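You operate a simulated robot arm through the tools that you are given. There is no shell and no other tool. Be economical: measure what you need, move in short steps, check, and stop when the job is done.

Carry out the task below with a simulated robot arm. There is one attempt and no reset: what you move stays moved.

JOB
Issue the leaf booklet named on the order card and set the white marker to what is left.
Fine: lay it on the pale block; shut the box and turn the key back. Where these are worked on the way, their far stop is far enough and under half their travel is too little: brass key.

It is judged by the outcome, as a careful person would: the job done as asked, and still so three seconds after it is handed in. It fails if anything else is knocked over, pushed out of place, dropped, spilled or broken.

ROBOT AND FRAMES
A 7-joint arm with a three-finger gripper on a trunk, on a base that drives. Base frame: it is fixed to the floor where the robot stands at the start and does not move with it; the origin is under the middle of the robot, x ahead of it, y to its left, z up. Readings come in mm, rad, newtons and seconds.
Its first joint turns from -2.897 to 2.897 rad. Places, roughly: brass key [600, 0, 1000]; inside of the grey metal box [700, -200, 1000]; lid of the grey metal box [700, -200, 1000]; pale wooden block (17x9x5 cm) [900, -200, 1000]; white peg marker [500, -200, 1000]. Payload 2.69 kg.
The tool frame sits at the grasp point between the pads (the TCP): z along the fingers, y along the line on which they close. The tips reach 29 mm beyond it. The gripper opens to 120 mm. The gripper's body begins 78 mm behind the TCP.
Orientation is that of the tool frame in the base frame, as a unit quaternion [x, y, z, w]. With the fingers straight down and closing along the base's y, the tool's x points along the base's -x, its y along +y and its z along -z.

CONTROLS
- The arm moves only by the tool servo_tool. Its argument "deltas" is a list of rows, each a list of 7 numbers: the opening, from 0 (shut) to 1 (fully open), then the shift along the tool's x, y, z in mm, then the turn, a rotation vector about the tool's x, y, z in rad. In form: [[claw, x, y, z, rx, ry, rz], ...]. A call has 1 to 20 rows; each row is the pose to reach, as a shift and turn from the pose commanded when the call began, along the tool's axes at that moment. Rows are played at 5 a second. More than 50 mm and 0.15 rad between two rows, or a gripper value outside its range, and nothing of the call is played. A pose out of reach is approached as far as the arm can. The call stops where the force on the tool passes 60 N (or 10 N more than at its start, if that is more) or the arm is blocked; 0.2 s more then pass. The fingers move at their own pace and stop on an object; they squeeze with about 21 N. The grip force told is the motor's: it shows also when the fingers shut on nothing. Time passes only in rows, and 0.2 s behind the last, so rows that repeat a pose let the fingers close. The reply holds the time, the measured pose of the TCP, the force on the tool along the base axes, the opening and the grip force, in the units named above and with some noise, with the torque about the TCP (base axes, N m) and any sound that the robot's microphone picked up.
- Cameras (640 x 400 px; columns grow to the right, rows downward): "scene" is now at [256.3, 127.2, 1458.1]; the picture's right is [-0.63, -0.78, 0.00], its down [-0.35, 0.28, -0.89] and it looks along [0.70, -0.56, -0.45] (base axes); focal length 248 px, centre (320, 200). "wrist" rides on the gripper at [63, 0, -104] in the tool frame; the picture's right is [0.00, 1.00, 0.00], its down [-0.83, 0.00, -0.56] and it looks along [-0.56, 0.00, 0.83] (tool axes); focal length 275 px, centre (320, 200). There is no depth. A picture from a camera that has moved, and an enlarged one, comes with that camera's place and axes in the base frame and with its lens. The place of the scene camera against the robot may be out by one fixed shift of up to 12 mm in any direction.
- snapshot(camera): a new picture of that camera. It takes no simulated time.
- slide_trunk(by): slides the trunk up (or, below 0, down) by that many mm; the arm and the scene camera ride with it, the base frame stays. It gives what a move gives, with no picture.
- steer(legs): drives the robot by 1 to 6 legs, each [ahead, left, turn to the left] in mm, mm and rad, along the robot's own axes; the way and the turn of a leg run together, so that a leg with both is an arc; at most 1500 mm and 3.142 rad a leg. The arm and the cameras ride along, it lands a little off, and it stops where it bumps. It gives what a move gives.
- pan_tilt(pan, tilt): turns the head with the scene camera to pan (to the left, within 2.496 rad either way) and tilt (down, from -0.506 to 1.204), counted from straight ahead of the robot. It gives what a move gives.
- close_up(camera, box): a new picture of the part [left, top, right, bottom] of that camera's present view, enlarged. It takes no simulated time.
- finish_job(): hands the job in; it is judged then, once.

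Work in short steps. Places have to be worked out from the pictures, the camera data and where the tool is seen: move nearer, look again, correct. Check each grasp and each placing, and mend what went wrong. You have 120 turns and 98 pictures in all, those below and enlarged ones among them. Open the gripper and draw the arm clear of the work before you hand the job in, unless the task says otherwise; then end with one line.

The tools are called after "Emit:" as a command line: name --pt "numbers of a row" for each row, then --argument value for the rest, lists and objects as JSON in quotes. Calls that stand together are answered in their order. servo_tool: Moves the arm, as the interface text tells. Its arguments: {"type":"object","properties":{"deltas":{"type":"array","items":{"type":"array","items":{"type":"number"}}}},"required":["deltas"]} The other tools are called the same way: slide_trunk (by) slides the trunk up or down; steer (legs) drives the base; pan_tilt (pan, tilt) turns the head that bears the scene camera; snapshot (camera) takes a picture; close_up (camera, box) takes an enlarged picture of a part of a camera's view; finish_job () hands the job in.

At the start:

```text
t: 0.0
tool_pos: [498.2, -99.2, 1309.9]
tcp_rot: [0.0, 1.0, 0.001, 0.0]
contact_force: [0.0, -0.5, -0.6]
torque: [0.02, -0.02, 0.0]
finger_gap: 120.0
gripper_force: 0.1
trunk travel left (down, up): [-425.0, 161.0]
robot x, y, heading: [1.8, 2.1, -0.002]
head pan, tilt: [-0.677, 0.466]
```

scene: 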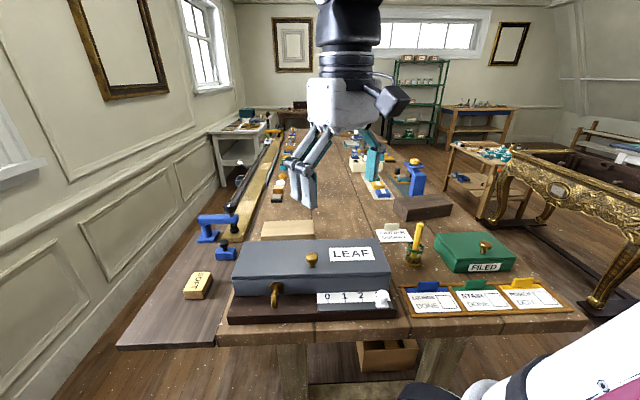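
wrist: 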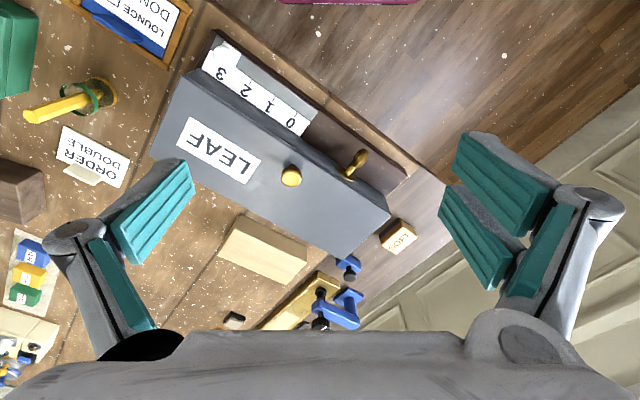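

I look at the order card and box front enlarged first.

Emit:
close_up --camera "wrist" --box '[40, 100, 160, 200]'

Emit:
close_up --camera "scene" --box '[180, 200, 440, 340]'

Emit:
close_up --camera "wrist" --box '[140, 20, 440, 260]'

```text
4.00 times, centred on (100, 150) of wrist
camera zoom: at [435.5, -99.7, 1414.8], right [0.0, 1.0, 0.0], down [0.83, 0.0, 0.56], along [0.56, 0.0, -0.83], focal length 1101 px, centre (1200, 400)
```

zoom: 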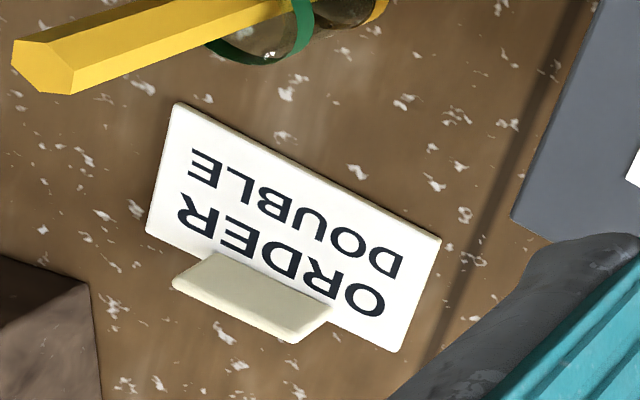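

```text
2.46 times, centred on (310, 270) of scene
camera zoom: at [256.3, 127.2, 1458.1], right [-0.63, -0.78, 0.0], down [-0.35, 0.28, -0.89], along [0.7, -0.56, -0.45], focal length 611 px, centre (345, 28)
```

zoom: 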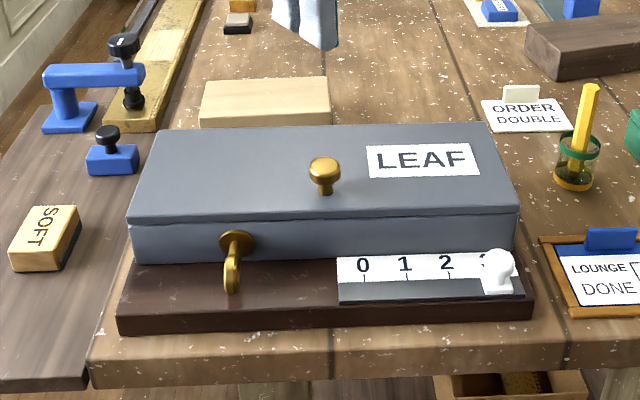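

```text
1.67 times, centred on (290, 140) of wrist
camera zoom: at [435.5, -99.7, 1414.8], right [0.0, 1.0, 0.0], down [0.83, 0.0, 0.56], along [0.56, 0.0, -0.83], focal length 459 px, centre (370, 300)
```

zoom: 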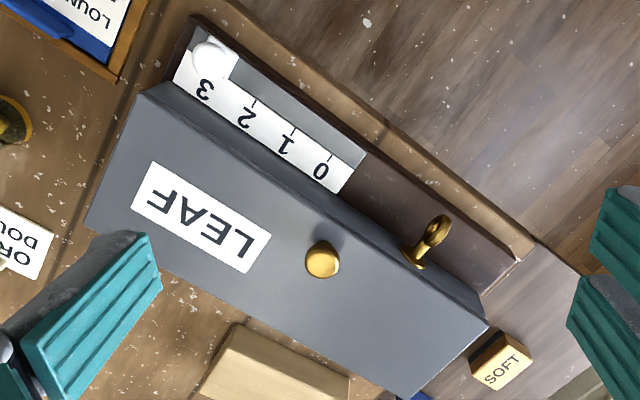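

Order: DOUBLE; the box is yawed about 53° with its front toward the robot. I turn the tool to line up with the box and come closer to look at the key.

Emit:
servo_tool --pt "1 -17 19 26 0 0 0.13" --pt "1 -35 38 52 0 0 0.26" --pt "1 -52 56 78 0 0 0.39" --pt "1 -70 75 104 0 0 0.52" --pt "1 -87 94 130 0 0 0.647" --pt "1 -87 94 130 0 0 0.647"

Emit:
snapshot --camera "wrist"

Emit:
snapshot --camera "scene"

```text
t: 1.4
tool_pos: [585.4, -5.3, 1180.2]
tcp_rot: [0.319, 0.948, 0.0, 0.0]
contact_force: [-0.2, -0.9, 0.2]
torque: [-0.02, -0.02, -0.02]
finger_gap: 119.9
gripper_force: 0.1
trunk travel left (down, up): [-425.0, 161.0]
robot x, y, heading: [-0.1, -3.4, 0.0]
head pan, tilt: [-0.677, 0.466]
```

```text
92 pictures are left
camera wrist: at [535.0, 32.6, 1285.0], right [0.6, 0.8, 0.0], down [0.66, -0.5, 0.56], along [0.44, -0.33, -0.83], focal length 275 px, centre (320, 200)
```

wrist: 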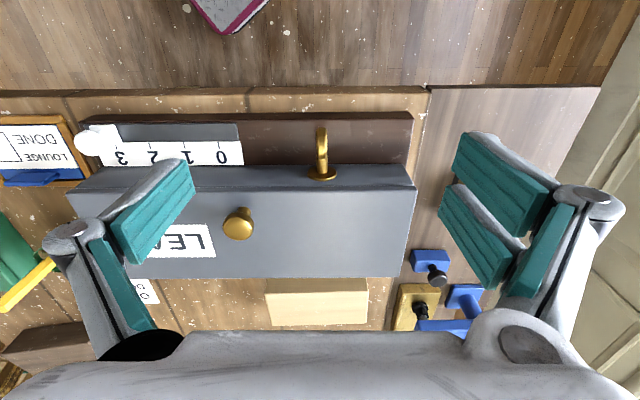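

```text
91 pictures are left
camera scene: at [256.2, 127.2, 1458.2], right [-0.63, -0.78, 0.0], down [-0.35, 0.28, -0.89], along [0.7, -0.56, -0.45], focal length 248 px, centre (320, 200)
```

scene: 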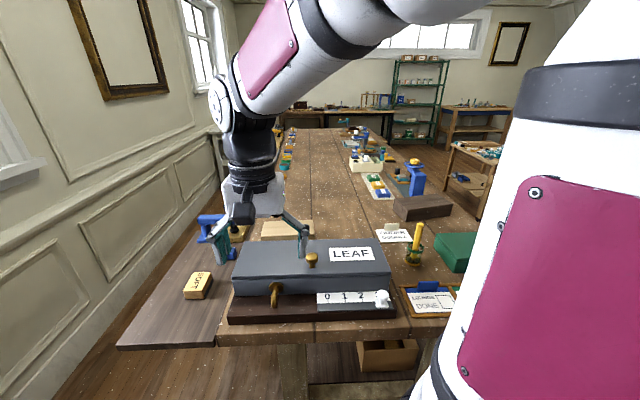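

The tool lines up with the box. I enlarge the key from both cameras.

Emit:
close_up --camera "scene" --box '[230, 240, 330, 325]'

Emit:
close_up --camera "wrist" --box '[220, 80, 430, 210]'

```text
4.71 times, centred on (280, 282) of scene
camera zoom: at [256.2, 127.2, 1458.2], right [-0.63, -0.78, 0.0], down [-0.35, 0.28, -0.89], along [0.7, -0.56, -0.45], focal length 1168 px, centre (508, -188)
```

zoom: 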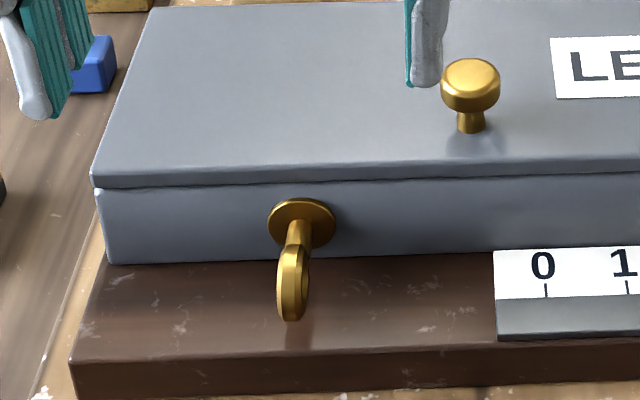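

```text
3.05 times, centred on (325, 145) of wrist
camera zoom: at [535.0, 32.6, 1285.0], right [0.6, 0.8, 0.0], down [0.66, -0.5, 0.56], along [0.44, -0.33, -0.83], focal length 839 px, centre (305, 368)
```

zoom: 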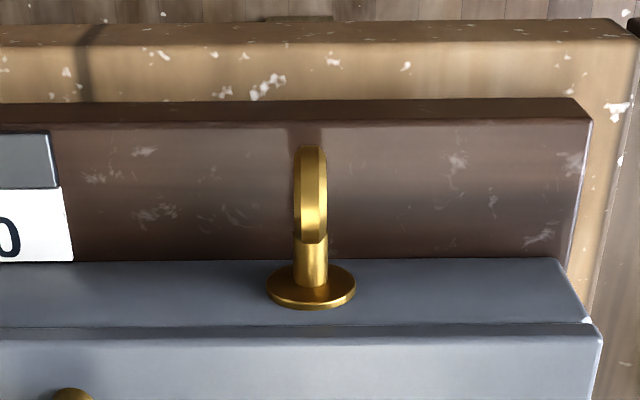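

Key's bow is a vertical ring about at a=351 (along box), shaft axis z≈1027. I tilt the tool to horizontal facing the box front, backing off slightly.

Emit:
servo_tool --pt "1 4 0 0 0 -0.143 0" --pt "1 8 0 0 0 -0.286 0" --pt "1 12 0 0 0 -0.428 0" --pt "1 16 0 0 0 -0.571 0" --pt "1 20 0 0 0 -0.714 0" --pt "1 24 0 0 0 -0.857 0" --pt "1 28 0 0 0 -1.0 0" --pt "1 32 0 0 0 -1.142 0" --pt "1 36 0 0 0 -1.285 0" --pt "1 40 0 0 0 -1.428 0" --pt "1 44 0 0 0 -1.571 0" --pt "1 44 0 0 0 -1.571 0"

Emit:
snapshot --camera "wrist"

Emit:
snapshot --camera "scene"

```text
t: 2.8
tool_pos: [559.0, -84.4, 1173.3]
tcp_rot: [0.438, 0.832, -0.11, 0.322]
contact_force: [-0.1, 0.1, 0.6]
torque: [-0.02, 0.01, 0.0]
finger_gap: 119.9
gripper_force: 0.1
trunk travel left (down, up): [-425.0, 161.0]
robot x, y, heading: [-0.0, -0.6, -0.001]
head pan, tilt: [-0.677, 0.466]
stopped in row 6: the arm was blocked; the commanded pose is now the measured one
```

```text
88 pictures are left
camera wrist: at [487.5, 4.6, 1214.6], right [0.8, 0.6, 0.1], down [0.1, -0.29, 0.95], along [0.59, -0.75, -0.29], focal length 275 px, centre (320, 200)
```

wrist: 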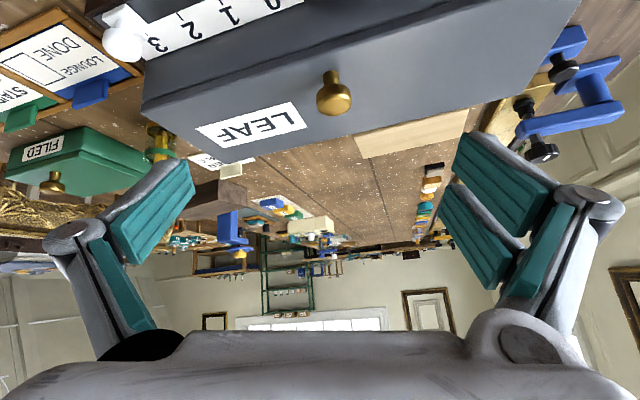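

```text
87 pictures are left
camera scene: at [254.7, 128.7, 1449.4], right [-0.63, -0.78, 0.0], down [-0.42, 0.33, -0.85], along [0.66, -0.53, -0.53], focal length 248 px, centre (320, 200)
```

scene: 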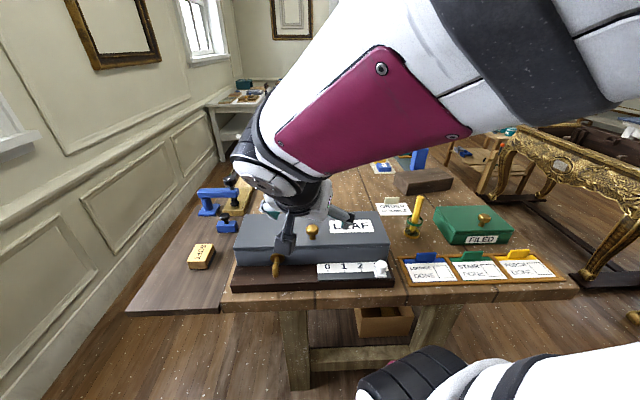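

The arm blocked itself (elbow folded against head). I untilt and raise the tool, then I'll drive to stand square in front of the box.

Emit:
servo_tool --pt "1 -19 3 -23 0 0.13 0" --pt "1 -38 6 -46 0 0.26 0" --pt "1 -57 9 -69 0 0.39 0" --pt "1 -76 12 -92 0 0.52 0" --pt "1 -95 15 -115 0 0.65 0" --pt "1 -95 15 -115 0 0.65 0"

Emit:
pan_tilt --pan 0.6 --tilt 0.8

Emit:
snapshot --camera "scene"

```text
t: 4.2
tool_pos: [558.6, -82.4, 1326.5]
tcp_rot: [0.448, 0.893, 0.034, 0.041]
contact_force: [0.3, -0.4, 1.2]
torque: [0.01, 0.02, 0.01]
finger_gap: 119.8
gripper_force: 0.1
trunk travel left (down, up): [-425.0, 161.0]
robot x, y, heading: [-3.9, 1.0, -0.001]
head pan, tilt: [-0.677, 0.466]
```

```text
t: 5.6
tool_pos: [557.3, -83.6, 1323.8]
tcp_rot: [0.447, 0.893, 0.034, 0.041]
contact_force: [0.1, 0.1, -0.1]
torque: [0.02, 0.03, -0.01]
finger_gap: 120.1
gripper_force: 0.1
trunk travel left (down, up): [-425.0, 161.0]
robot x, y, heading: [0.6, 3.2, -0.001]
head pan, tilt: [0.6, 0.799]
```

```text
86 pictures are left
camera scene: at [251.5, 230.1, 1429.2], right [0.56, -0.83, 0.0], down [-0.59, -0.4, -0.7], along [0.58, 0.39, -0.72], focal length 248 px, centre (320, 200)
```

scene: 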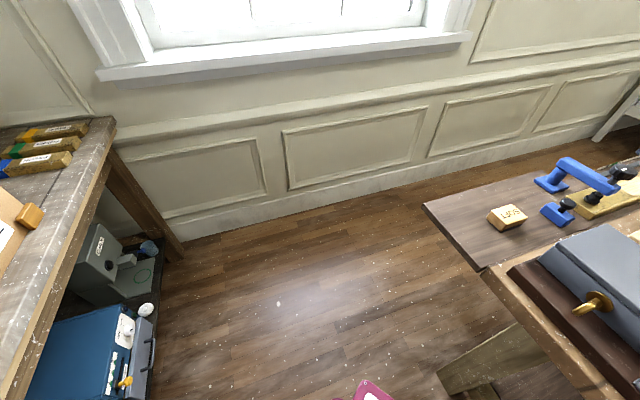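

There's a bench behind-left, so the aisle is about 850 mm wide; I can't back off far. Check the floor on the right side, where a diagonal stance would give room for a horizontal tool.

Emit:
pan_tilt --pan -1.7 --tilt 0.8

Emit:
snapshot --camera "scene"

Emit:
pan_tilt --pan -2.45 --tilt 0.7

Emit:
snapshot --camera "scene"

```text
t: 7.7
tool_pos: [559.1, -82.4, 1324.7]
tcp_rot: [0.447, 0.893, 0.034, 0.041]
contact_force: [0.7, 0.0, 0.5]
torque: [0.01, 0.0, 0.0]
finger_gap: 119.8
gripper_force: 0.0
trunk travel left (down, up): [-425.0, 161.0]
robot x, y, heading: [-1.2, 4.0, -0.001]
head pan, tilt: [-1.7, 0.799]
```

```text
85 pictures are left
camera scene: at [174.6, 104.6, 1429.2], right [-0.99, 0.13, 0.0], down [0.09, 0.71, -0.7], along [-0.09, -0.69, -0.72], focal length 248 px, centre (320, 200)
```

scene: 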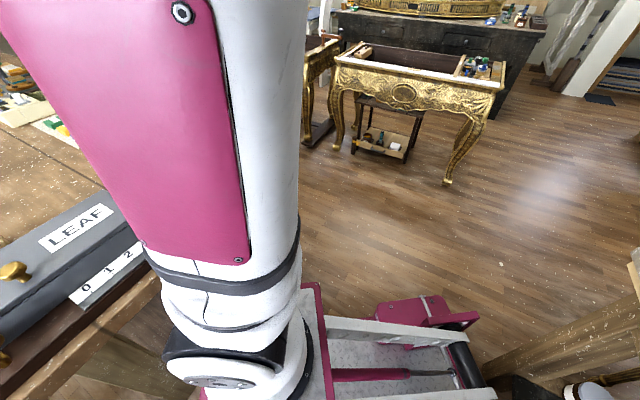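

```text
t: 8.8
tool_pos: [558.0, -82.2, 1325.0]
tcp_rot: [0.448, 0.892, 0.033, 0.041]
contact_force: [0.2, -0.3, -0.4]
torque: [0.01, 0.01, -0.02]
finger_gap: 120.1
gripper_force: 0.0
trunk travel left (down, up): [-425.0, 161.0]
robot x, y, heading: [-0.0, 0.1, 0.0]
head pan, tilt: [-2.45, 0.7]
```

```text
84 pictures are left
camera scene: at [119.5, 130.4, 1437.4], right [-0.64, 0.77, 0.0], down [0.5, 0.41, -0.76], along [-0.59, -0.49, -0.64], focal length 248 px, centre (320, 200)
```

scene: 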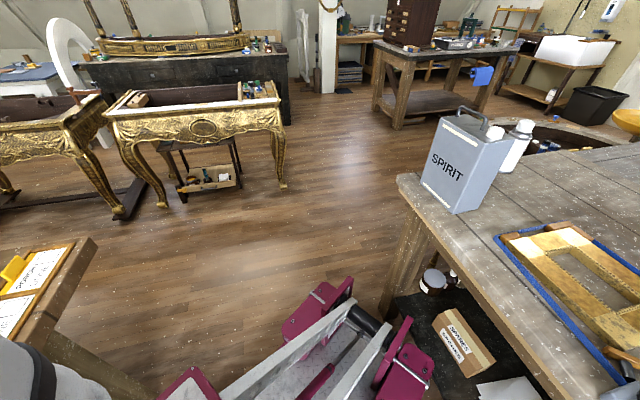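

Backing out isn't practical; instead I'll work the key with the tool downward from this stance. Restore head and straight-down tool orientation above the key.

Emit:
pan_tilt --pan -0.677 --tilt 0.6

Emit:
servo_tool --pt "1 2 12 38 0.018 0.011 -0.056" --pt "1 5 25 76 0.036 0.022 -0.112" --pt "1 7 37 115 0.054 0.034 -0.168" --pt "1 10 49 153 0.073 0.045 -0.225" --pt "1 12.3 61.7 191.5 0.0916 0.0565 -0.281" --pt "1 12.3 61.7 191.5 0.0916 0.0565 -0.281"

Emit:
snapshot --camera "wrist"

Emit:
snapshot --camera "scene"

```text
t: 10.6
tool_pos: [558.7, -83.4, 1325.0]
tcp_rot: [0.447, 0.893, 0.033, 0.042]
contact_force: [-0.1, -0.4, 0.6]
torque: [-0.01, -0.03, -0.01]
finger_gap: 120.0
gripper_force: 0.1
trunk travel left (down, up): [-425.0, 161.0]
robot x, y, heading: [-0.1, -0.1, -0.003]
head pan, tilt: [-0.677, 0.6]
```

```text
t: 12.0
tool_pos: [620.2, -31.2, 1138.9]
tcp_rot: [0.318, 0.948, 0.0, 0.001]
contact_force: [0.8, 0.5, 0.3]
torque: [0.0, 0.0, 0.0]
finger_gap: 120.1
gripper_force: 0.1
trunk travel left (down, up): [-425.0, 161.0]
robot x, y, heading: [-4.6, 2.1, 0.0]
head pan, tilt: [-0.677, 0.6]
```

```text
83 pictures are left
camera wrist: at [569.8, 6.5, 1244.2], right [0.6, 0.8, 0.0], down [0.67, -0.5, 0.56], along [0.45, -0.33, -0.83], focal length 275 px, centre (320, 200)
```

wrist: 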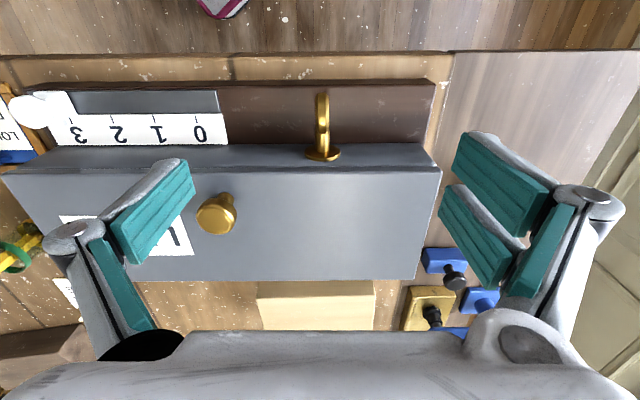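

```text
82 pictures are left
camera scene: at [253.7, 129.2, 1446.1], right [-0.63, -0.78, 0.0], down [-0.44, 0.35, -0.83], along [0.64, -0.52, -0.56], focal length 248 px, centre (320, 200)
```

scene: 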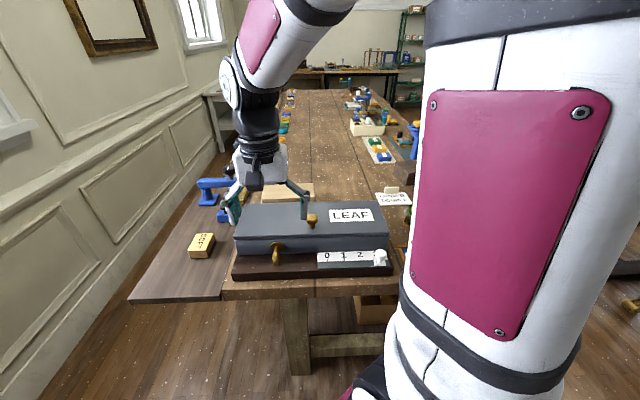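

Key bow ≈ (a 351, f 500–528), box aligned. Descend with a narrow opening so the pads straddle the bow.

Emit:
servo_tool --pt "0.4 -2 1.5 0 0 0 0" --pt "0.4 -2 1.5 30 0 0 0" --pt "0.4 -2 1.5 60 0 0 0" --pt "0.4 -2 1.5 80 0 0 0" --pt "0.4 -2 1.5 89 0 0 0" --pt "0.4 -2 1.5 89 0 0 0"

Emit:
snapshot --camera "wrist"

Emit:
close_up --camera "scene" --box '[220, 150, 400, 290]'

```text
t: 13.4
tool_pos: [623.1, -31.6, 1050.4]
tcp_rot: [0.318, 0.948, 0.0, 0.0]
contact_force: [0.3, 0.5, -0.5]
torque: [-0.01, 0.0, 0.04]
finger_gap: 47.9
gripper_force: 0.0
trunk travel left (down, up): [-425.0, 161.0]
robot x, y, heading: [-1.4, -0.0, -0.0]
head pan, tilt: [-0.677, 0.6]
```

```text
81 pictures are left
camera wrist: at [573.0, 6.2, 1155.7], right [0.6, 0.8, 0.0], down [0.66, -0.5, 0.56], along [0.44, -0.33, -0.83], focal length 275 px, centre (320, 200)
```

wrist: 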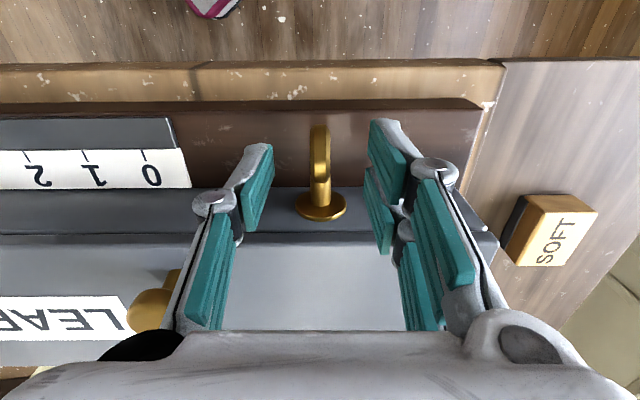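

```text
2.86 times, centred on (310, 220) of scene
camera zoom: at [253.8, 129.2, 1446.1], right [-0.63, -0.78, 0.0], down [-0.44, 0.35, -0.83], along [0.64, -0.52, -0.56], focal length 709 px, centre (349, 143)
```

zoom: 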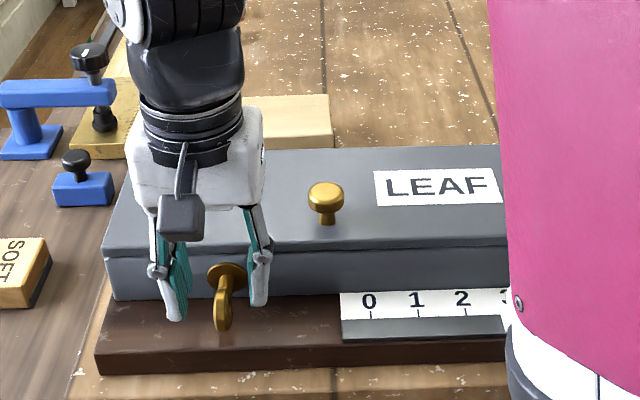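

The bow sits a bit nearer the robot than the pads' centre; shift 6 mm and close gently.

Emit:
servo_tool --pt "0.4 6 0 0 0 0 0" --pt "0.25 6 0 2 0 0 0" --pt "0.12 6 0 2 0 0 0" --pt "0.05 6 0 2 0 0 0" --pt "0 6 0 2 0 0 0" --pt "0 6 0 2 0 0 0"

Emit:
snapshot --camera "wrist"

```text
t: 14.8
tool_pos: [619.0, -27.4, 1047.7]
tcp_rot: [0.318, 0.948, 0.0, 0.001]
contact_force: [1.9, 1.4, -0.9]
torque: [-0.18, -0.36, 0.61]
finger_gap: 9.8
gripper_force: 37.2
trunk travel left (down, up): [-425.0, 161.0]
robot x, y, heading: [-0.6, -3.7, 0.001]
head pan, tilt: [-0.677, 0.6]
```

```text
79 pictures are left
camera wrist: at [568.2, 9.9, 1153.5], right [0.6, 0.8, 0.0], down [0.66, -0.5, 0.56], along [0.45, -0.33, -0.83], focal length 275 px, centre (320, 200)
```

wrist: 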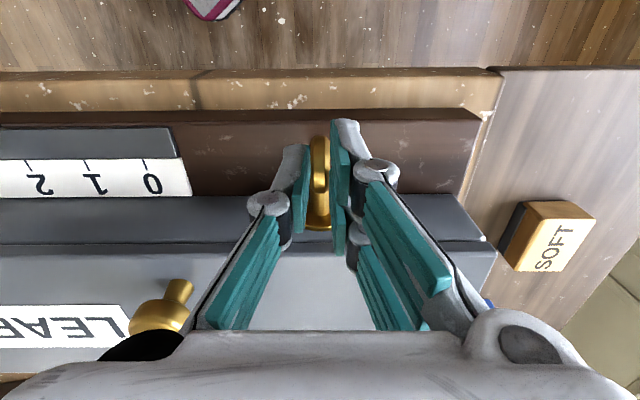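

Gripped on the bow (9.8 mm). Test a small turn clockwise (as seen from the robot) about the shaft axis.

Emit:
servo_tool --pt "0 0 -1 0 -0.05 0 0" --pt "0 0 -2 0.1 -0.1 0 0" --pt "0 0 -3 0.2 -0.15 0 0" --pt "0 0 -4 0.4 -0.2 0 0"

```text
t: 15.8
tool_pos: [616.2, -30.6, 1049.1]
tcp_rot: [0.317, 0.943, 0.095, 0.034]
contact_force: [-1.5, 1.3, 3.7]
torque: [0.08, 0.03, 0.01]
finger_gap: 0.2
gripper_force: 28.6
trunk travel left (down, up): [-425.0, 161.0]
robot x, y, heading: [2.1, 1.1, -0.001]
head pan, tilt: [-0.677, 0.6]
```

The fingers have slipped off the bow (gap 0.2). Look.

Emit:
close_up --camera "wrist" --box '[220, 80, 420, 240]'

Emit:
close_up --camera "scene" --box '[230, 180, 340, 280]'

```text
2.50 times, centred on (320, 160) of wrist
camera zoom: at [553.0, -9.4, 1151.1], right [0.59, 0.78, 0.2], down [0.6, -0.59, 0.55], along [0.55, -0.2, -0.81], focal length 688 px, centre (320, 300)
```

zoom: 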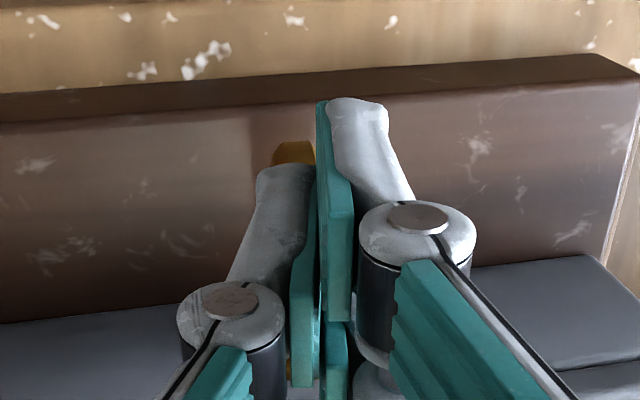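

```text
4.00 times, centred on (285, 230) of scene
camera zoom: at [253.6, 129.5, 1446.1], right [-0.63, -0.78, 0.0], down [-0.44, 0.35, -0.83], along [0.64, -0.52, -0.56], focal length 993 px, centre (460, 80)
```

zoom: 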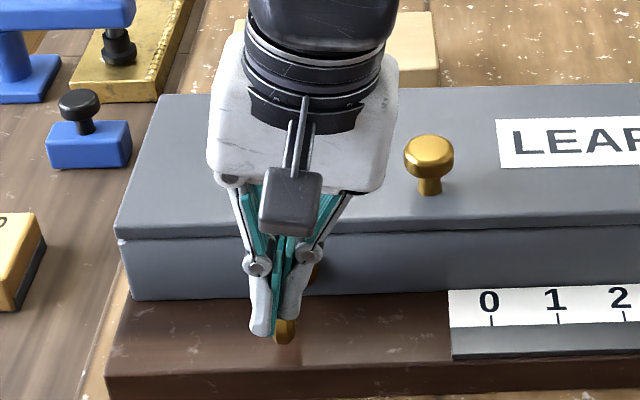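

Raise straight out and look at the key.

Emit:
servo_tool --pt "0 0 0 -20 0 0 0" --pt "0.3 0 0 -50 0.1 0 0" --pt "0.4 0 0 -80 0.2 0 0" --pt "0.4 0 0 -80 0.2 0 0"

Emit:
close_up --camera "wrist" --box '[240, 60, 400, 180]'

Emit:
close_up --camera "scene" --box '[230, 180, 340, 280]'

```text
t: 16.8
tool_pos: [606.3, -43.0, 1126.8]
tcp_rot: [0.319, 0.948, -0.001, 0.0]
contact_force: [-0.1, -0.2, 0.0]
torque: [0.03, 0.03, 0.0]
finger_gap: 48.0
gripper_force: 0.1
trunk travel left (down, up): [-425.0, 161.0]
robot x, y, heading: [0.4, 1.0, -0.002]
head pan, tilt: [-0.677, 0.6]
```

```text
3.33 times, centred on (320, 120) of wrist
camera zoom: at [556.1, -6.2, 1231.5], right [0.6, 0.8, 0.0], down [0.66, -0.5, 0.56], along [0.44, -0.34, -0.83], focal length 918 px, centre (320, 467)
```

zoom: 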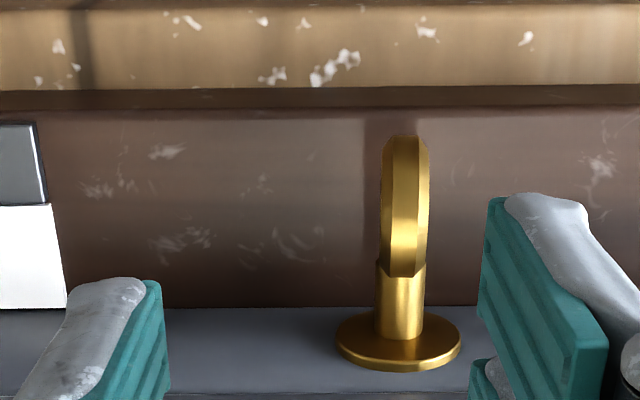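

```text
4.00 times, centred on (285, 230) of scene
camera zoom: at [253.8, 129.2, 1446.0], right [-0.63, -0.78, 0.0], down [-0.44, 0.35, -0.83], along [0.64, -0.52, -0.56], focal length 993 px, centre (460, 80)
```

zoom: 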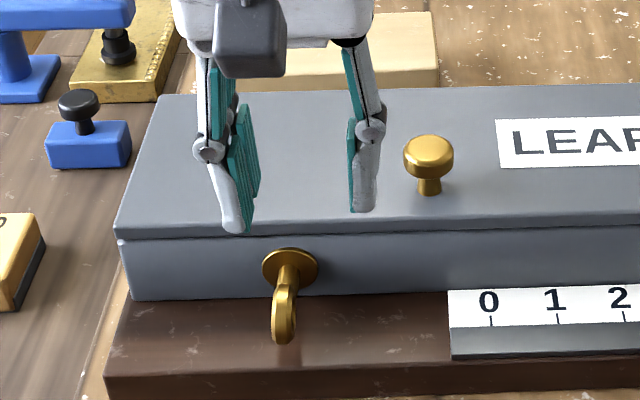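

The key hasn't visibly turned; my triangulation now puts the shaft at z≈1018–1021, so the pads only held the ring's top. Go down deeper and grip again.

Emit:
servo_tool --pt "0.4 0.7 19 0 0 0 0" --pt "0.4 0.7 19 40 0 0 0" --pt "0.4 0.7 19 75 0 0 0" --pt "0.4 0.7 19 88 0 0 0" --pt "0.4 0.7 19 94 0 0 0" --pt "0.2 0.7 19 94 0 0 0" --pt "0.08 0.7 19 94 0 0 0" --pt "0 0.7 19 94 0 0 0" --pt "0 0.7 19 94 0 0 0"

Emit:
close_up --camera "wrist" --box '[220, 80, 420, 240]'

Emit:
close_up --camera "scene" --box '[230, 180, 340, 280]'

```text
t: 18.8
tool_pos: [617.3, -25.8, 1031.4]
tcp_rot: [0.318, 0.948, 0.0, 0.0]
contact_force: [8.1, 13.1, -6.9]
torque: [0.15, -0.43, 1.21]
finger_gap: 12.1
gripper_force: 39.5
trunk travel left (down, up): [-425.0, 161.0]
robot x, y, heading: [-1.3, -2.2, 0.0]
head pan, tilt: [-0.677, 0.6]
```

```text
2.50 times, centred on (320, 160) of wrist
camera zoom: at [567.2, 10.5, 1136.8], right [0.6, 0.8, 0.0], down [0.67, -0.5, 0.56], along [0.45, -0.33, -0.83], focal length 688 px, centre (320, 300)
```

zoom: 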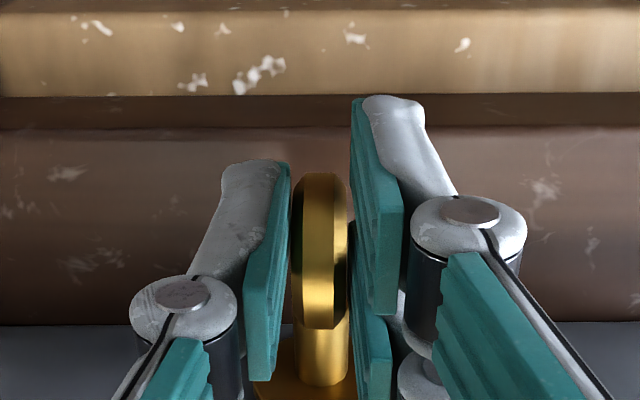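

```text
4.00 times, centred on (285, 230) of scene
camera zoom: at [254.4, 129.9, 1445.8], right [-0.63, -0.78, 0.0], down [-0.44, 0.35, -0.83], along [0.64, -0.52, -0.56], focal length 993 px, centre (460, 80)
```

zoom: 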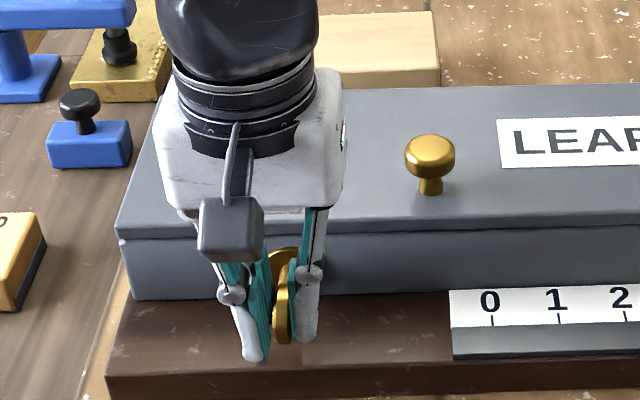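

Now a solid grip (12 mm). Try the small clockwise turn about the shaft.

Emit:
servo_tool --pt "0 0 0.5 0 -0.06 0 0" --pt "0 0 -0.2 0 -0.12 0 0" --pt "0 0 -1 0.2 -0.18 0 0" --pt "0 0 -1 0.2 -0.18 0 0"

Emit:
close_up --camera "wrist" --box '[220, 80, 420, 240]'

```text
t: 19.8
tool_pos: [615.2, -31.1, 1031.7]
tcp_rot: [0.317, 0.944, 0.084, 0.027]
contact_force: [-7.9, -12.8, -11.2]
torque: [0.0, 0.73, 1.02]
finger_gap: 12.3
gripper_force: 39.4
trunk travel left (down, up): [-425.0, 161.0]
robot x, y, heading: [-0.2, -2.0, 0.0]
head pan, tilt: [-0.677, 0.6]
```

```text
2.50 times, centred on (320, 160) of wrist
camera zoom: at [553.8, -7.9, 1135.0], right [0.59, 0.79, 0.18], down [0.61, -0.58, 0.55], along [0.53, -0.22, -0.82], focal length 688 px, centre (320, 300)
```

zoom: 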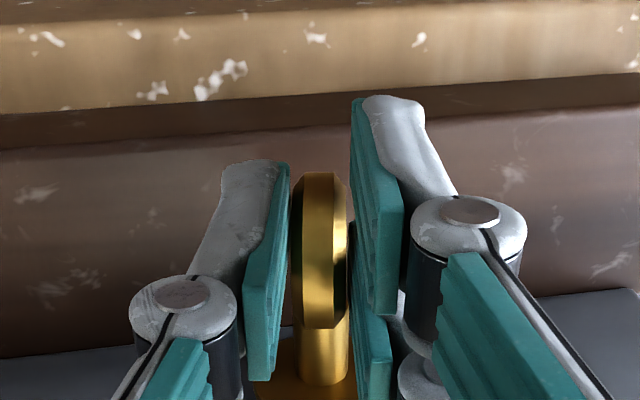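

The key turned with the gripper (0.18 rad, little torque). Side force suggests the pivot is lower than assumed; continue with a longer arm.

Emit:
servo_tool --pt "0 0 -3 0 -0.05 0 0" --pt "0 0 -4.5 0.2 -0.1 0 0" --pt "0 0 -6 0.4 -0.15 0 0" --pt "0 0 -7.5 0.7 -0.2 0 0" --pt "0 0 -7.5 0.7 -0.2 0 0"

Emit:
close_up --camera "wrist" --box '[220, 80, 420, 240]'

Emit:
close_up --camera "scene" --box '[230, 180, 340, 280]'

```text
t: 21.0
tool_pos: [611.8, -35.1, 1029.7]
tcp_rot: [0.312, 0.931, 0.18, 0.061]
contact_force: [-4.9, -3.4, -17.3]
torque: [-0.37, -0.01, 0.87]
finger_gap: 12.1
gripper_force: 38.9
trunk travel left (down, up): [-425.0, 161.0]
robot x, y, heading: [-3.9, 1.8, -0.001]
head pan, tilt: [-0.677, 0.6]
```

```text
2.50 times, centred on (320, 160) of wrist
camera zoom: at [538.3, -28.0, 1127.6], right [0.56, 0.74, 0.37], down [0.54, -0.66, 0.52], along [0.63, -0.09, -0.77], focal length 688 px, centre (320, 300)
```

zoom: 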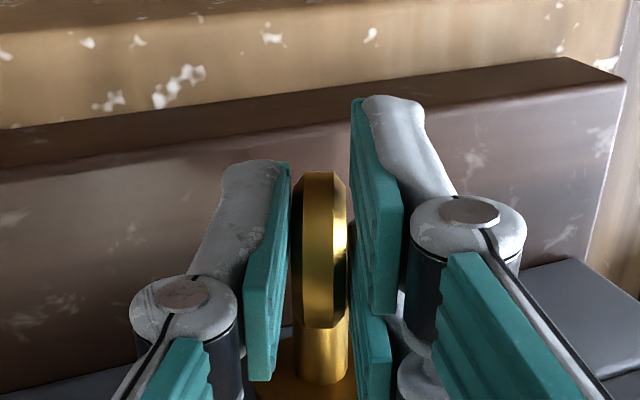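

```text
4.00 times, centred on (285, 230) of scene
camera zoom: at [254.2, 129.2, 1446.0], right [-0.63, -0.78, 0.0], down [-0.44, 0.35, -0.82], along [0.64, -0.52, -0.57], focal length 993 px, centre (460, 80)
```

zoom: 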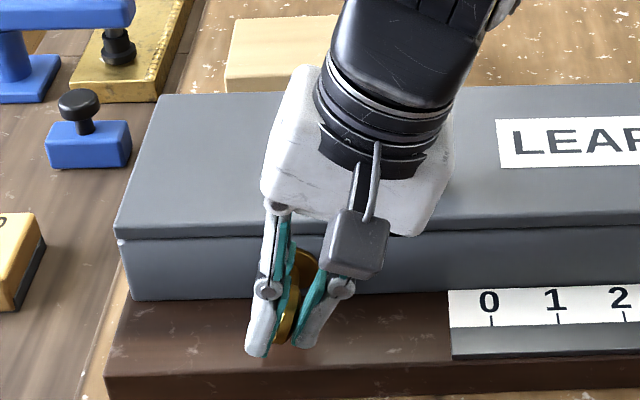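

The key turns smoothly. Continue, easing downward slightly.

Emit:
servo_tool --pt "0 0 -1.4 1 -0.05 0 0" --pt "0 0 -2.7 1.5 -0.1 0 0" --pt "0 0 -4 1.9 -0.15 0 0" --pt "0 0 -5.4 2.2 -0.2 0 0" --pt "0 0 -6.7 2.5 -0.25 0 0" --pt "0 0 -8 3 -0.3 0 0" --pt "0 0 -8 3 -0.3 0 0"

Emit:
close_up --camera "scene" --box '[230, 180, 340, 280]'

```text
t: 22.6
tool_pos: [608.1, -40.7, 1025.4]
tcp_rot: [0.3, 0.893, 0.317, 0.108]
contact_force: [-5.5, -4.1, 21.3]
torque: [-0.15, -0.53, 0.88]
finger_gap: 11.9
gripper_force: 38.8
trunk travel left (down, up): [-425.0, 161.0]
robot x, y, heading: [1.7, -1.9, 0.002]
head pan, tilt: [-0.677, 0.6]
```

```text
4.00 times, centred on (285, 230) of scene
camera zoom: at [252.9, 129.1, 1446.3], right [-0.63, -0.78, 0.0], down [-0.44, 0.35, -0.83], along [0.64, -0.52, -0.56], focal length 993 px, centre (460, 80)
```

zoom: 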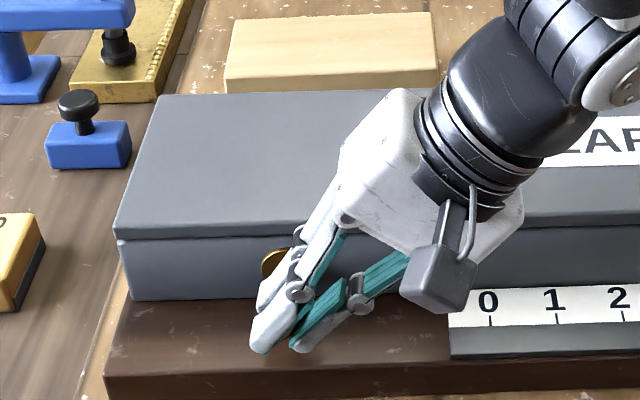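

Turned about 39°. Continue with slight lift to null the upward force.

Emit:
servo_tool --pt "0 0 -0.3 -1.4 -0.05 0 0" --pt "0 0 -1.6 -1.2 -0.1 0 0" --pt "0 0 -2.9 -1 -0.15 0 0" --pt "0 0 -4.1 -0.8 -0.2 0 0" --pt "0 0 -5.4 -0.6 -0.25 0 0" --pt "0 0 -6.7 -0.4 -0.3 0 0" --pt "0 0 -6.7 -0.4 -0.3 0 0"

Emit:
close_up --camera "scene" --box '[230, 180, 340, 280]'

Emit:
snapshot --camera "wrist"

```text
t: 24.2
tool_pos: [604.3, -44.1, 1020.2]
tcp_rot: [0.281, 0.836, 0.447, 0.151]
contact_force: [-1.3, -5.5, -2.4]
torque: [-0.32, -0.26, 0.88]
finger_gap: 12.0
gripper_force: 38.5
trunk travel left (down, up): [-425.0, 161.0]
robot x, y, heading: [-1.1, 2.4, 0.0]
head pan, tilt: [-0.677, 0.6]
```

```text
4.00 times, centred on (285, 230) of scene
camera zoom: at [253.8, 129.0, 1446.0], right [-0.63, -0.78, 0.0], down [-0.44, 0.35, -0.82], along [0.64, -0.52, -0.57], focal length 993 px, centre (460, 80)
```

zoom: 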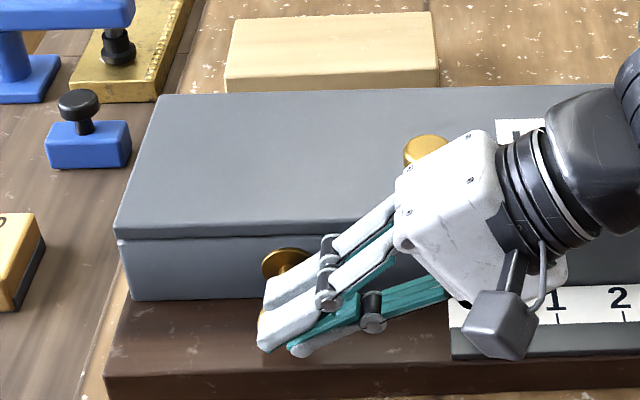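

```text
67 pictures are left
camera wrist: at [502.4, -75.7, 1079.0], right [0.33, 0.45, 0.83], down [0.38, -0.87, 0.31], along [0.86, 0.22, -0.46], focal length 275 px, centre (320, 200)
```

wrist: 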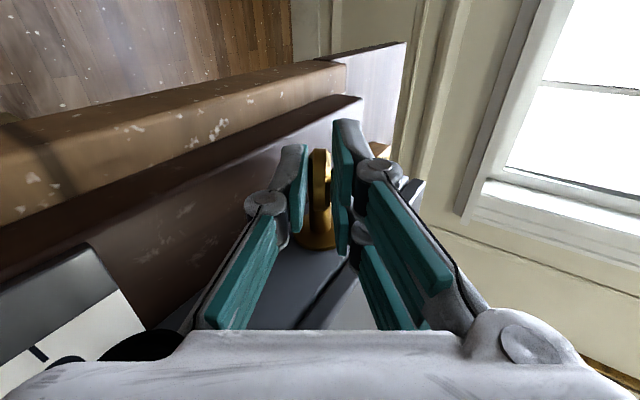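

At ~56°. Try a little more by grip, watching force against the platform.

Emit:
servo_tool --pt "0 0 -1.4 0 -0.05 0 0" --pt "0 0 -2.7 0 -0.1 0 0" --pt "0 0 -4 0 -0.15 0 0" --pt "0 0 -5.3 0 -0.2 0 0" --pt "0 0 -5.3 0 -0.2 0 0"

Emit:
close_up --camera "scene" --box '[230, 180, 340, 280]'

```text
t: 25.4
tool_pos: [603.8, -45.2, 1016.8]
tcp_rot: [0.264, 0.788, 0.527, 0.178]
contact_force: [4.4, 3.1, -11.8]
torque: [-0.43, -0.26, 0.3]
finger_gap: 11.9
gripper_force: 38.7
trunk travel left (down, up): [-425.0, 161.0]
robot x, y, heading: [2.2, -2.7, 0.002]
head pan, tilt: [-0.677, 0.6]
```

```text
4.00 times, centred on (285, 230) of scene
camera zoom: at [254.4, 129.4, 1445.9], right [-0.63, -0.78, 0.0], down [-0.44, 0.35, -0.82], along [0.64, -0.52, -0.57], focal length 993 px, centre (460, 80)
```

zoom: 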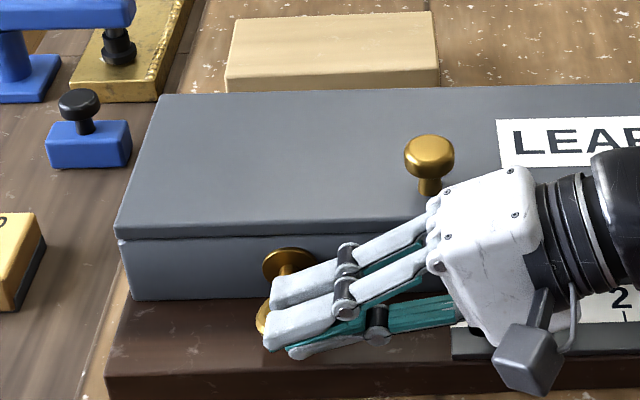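

At 68° and clear; the gripper body is near the platform, so stop here. Release a little, back out along the tool and lift upright.

Emit:
servo_tool --pt "0.2 0 0 0 0 0 0" --pt "0.22 0 0 0 0 0 0" --pt "0.22 0 3 -15 0 0 0" --pt "0.22 0 6 -35 0 0 0" --pt "0.22 0 40 -50 0.1 0 0" --pt "0.3 0 75 -70 0.25 0 0" --pt "0.3 0 100 -85 0.4 0 0" --pt "0.3 0 110 -85 0.55 0 0" --pt "0.3 0 110 -85 0.7 0 0" --pt "0.3 0 110 -85 0.85 0 0" --pt "0.3 0 110 -85 1.0 0 0" --pt "0.3 0 110 -85 1.15 0 0" --pt "0.3 0 110 -85 1.18 0 0"

Emit:
snapshot --camera "wrist"

Emit:
close_up --camera "scene" --box '[220, 160, 400, 290]'

```text
t: 28.2
tool_pos: [580.7, -76.0, 1150.4]
tcp_rot: [0.319, 0.948, -0.001, 0.0]
contact_force: [-0.4, 0.1, -0.1]
torque: [0.01, -0.04, -0.02]
finger_gap: 36.2
gripper_force: 0.1
trunk travel left (down, up): [-425.0, 161.0]
robot x, y, heading: [3.2, 1.9, 0.0]
head pan, tilt: [-0.677, 0.6]
```

```text
65 pictures are left
camera wrist: at [530.6, -38.3, 1255.4], right [0.6, 0.8, 0.0], down [0.66, -0.5, 0.56], along [0.44, -0.34, -0.83], focal length 275 px, centre (320, 200)
```

wrist: 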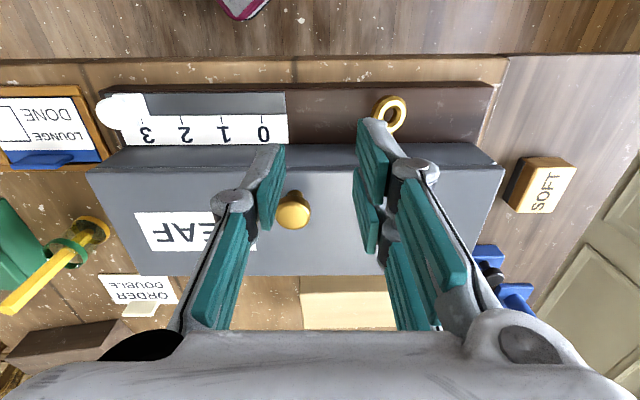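

```text
3.08 times, centred on (310, 225) of scene
camera zoom: at [253.7, 129.2, 1446.1], right [-0.63, -0.78, 0.0], down [-0.44, 0.35, -0.83], along [0.64, -0.52, -0.56], focal length 764 px, centre (351, 123)
```

zoom: 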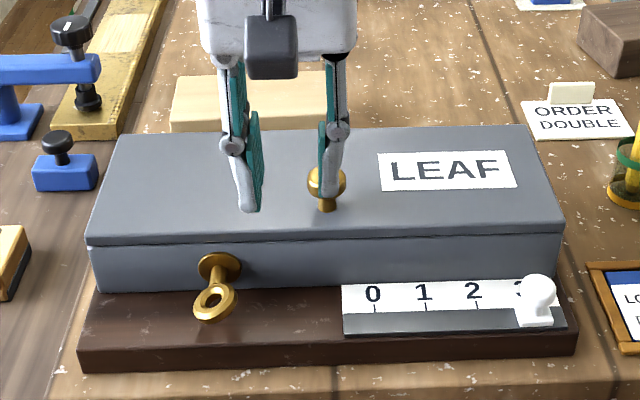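

Key is turned ~70°, nearly flat. I nudge its right wing down with closed fingertips to bring it closer to the far stop.

Emit:
servo_tool --pt "0 0 25 0 0 0 0" --pt "0 0 47 20 0 0 0" --pt "0 0 47 60 0 0 0" --pt "0 0 47 90 0 0 0" --pt "0 0 47 97 0 0 0" --pt "0 0 47 102 0 0 0" --pt "0 0 47 106 0 0 0" --pt "0 0 47 109 0 0 0"

Emit:
close_up --camera "scene" --box '[230, 180, 340, 280]'

```text
t: 30.0
tool_pos: [608.9, -37.9, 1041.1]
tcp_rot: [0.319, 0.948, 0.0, 0.0]
contact_force: [0.1, -0.9, 0.1]
torque: [0.0, 0.0, 0.01]
finger_gap: 0.1
gripper_force: 21.1
trunk travel left (down, up): [-425.0, 161.0]
robot x, y, heading: [-2.7, -1.2, -0.001]
head pan, tilt: [-0.677, 0.6]
```

```text
4.00 times, centred on (285, 230) of scene
camera zoom: at [253.8, 129.2, 1446.1], right [-0.63, -0.78, 0.0], down [-0.44, 0.35, -0.83], along [0.64, -0.52, -0.56], focal length 993 px, centre (460, 80)
```

zoom: 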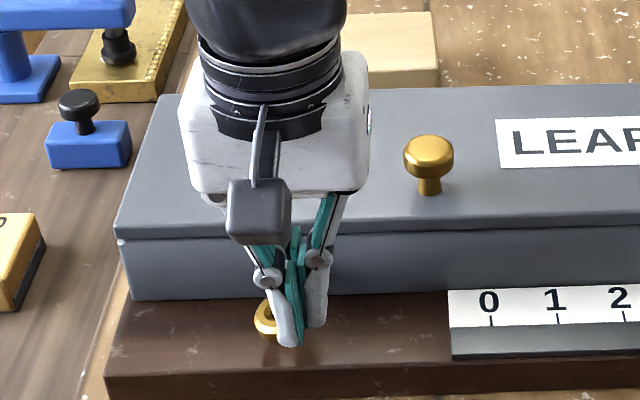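

No contact yet; go a few mm lower and slightly left.

Emit:
servo_tool --pt "0 0 3 0 0 0 0" --pt "0 0 3 2 0 0 0" --pt "0 0 3 4 0 0 0" --pt "0 0 3 6 0 0 0"

Emit:
close_up --camera "wrist" --box '[220, 80, 420, 240]'

```text
t: 31.0
tool_pos: [610.9, -35.6, 1037.0]
tcp_rot: [0.319, 0.948, 0.0, 0.004]
contact_force: [-4.2, -0.2, 36.4]
torque: [0.2, 0.1, 0.02]
finger_gap: 5.9
gripper_force: 28.7
trunk travel left (down, up): [-425.0, 161.0]
robot x, y, heading: [0.8, 2.5, 0.002]
head pan, tilt: [-0.677, 0.6]
```

```text
2.50 times, centred on (320, 160) of wrist
camera zoom: at [560.2, 1.5, 1142.3], right [0.6, 0.8, 0.0], down [0.66, -0.5, 0.56], along [0.45, -0.33, -0.83], focal length 688 px, centre (320, 300)
```

zoom: 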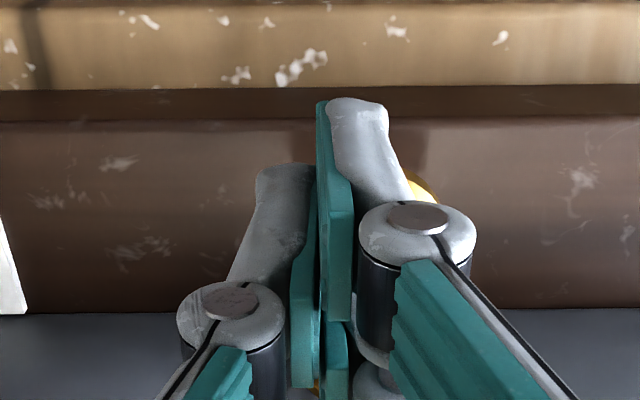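

Contact at the stop (36 N, ring wing down). Lift off and move over the lid knob (≈ a 268, f 580).

Emit:
servo_tool --pt "0 0 0 -30 0 0 0" --pt "0.1 0 0 -70 0 0 0" --pt "0.4 -10 -15 -110 0 0 0" --pt "0.4 -42 -45 -110 0 0 0" --pt "0.4 -72 -73 -110 0 0 0" --pt "0.4 -72 -73 -85 0 0 0" --pt "0.4 -72 -73 -85 0 0 0"

Emit:
snapshot --camera "wrist"

Emit:
close_up --camera "scene" --box '[220, 160, 400, 290]'

```text
t: 32.6
tool_pos: [623.9, -137.7, 1121.2]
tcp_rot: [0.318, 0.948, 0.0, 0.001]
contact_force: [0.0, -1.1, 0.0]
torque: [0.02, 0.01, 0.03]
finger_gap: 47.9
gripper_force: 0.0
trunk travel left (down, up): [-425.0, 161.0]
robot x, y, heading: [-0.9, 1.7, 0.001]
head pan, tilt: [-0.677, 0.6]
```

```text
61 pictures are left
camera wrist: at [574.1, -100.8, 1225.6], right [0.6, 0.8, 0.0], down [0.66, -0.5, 0.56], along [0.45, -0.33, -0.83], focal length 275 px, centre (320, 200)
```

wrist: 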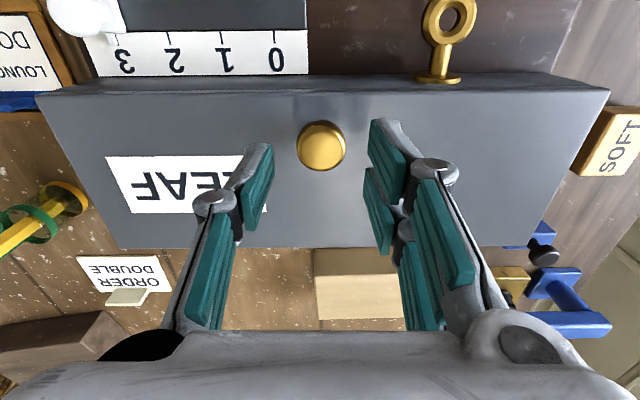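

```text
3.08 times, centred on (310, 225) of scene
camera zoom: at [253.8, 129.2, 1446.1], right [-0.63, -0.78, 0.0], down [-0.44, 0.35, -0.83], along [0.64, -0.52, -0.56], focal length 764 px, centre (351, 123)
```

zoom: 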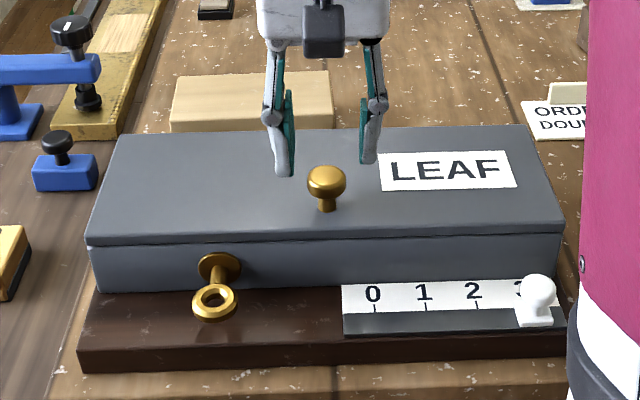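

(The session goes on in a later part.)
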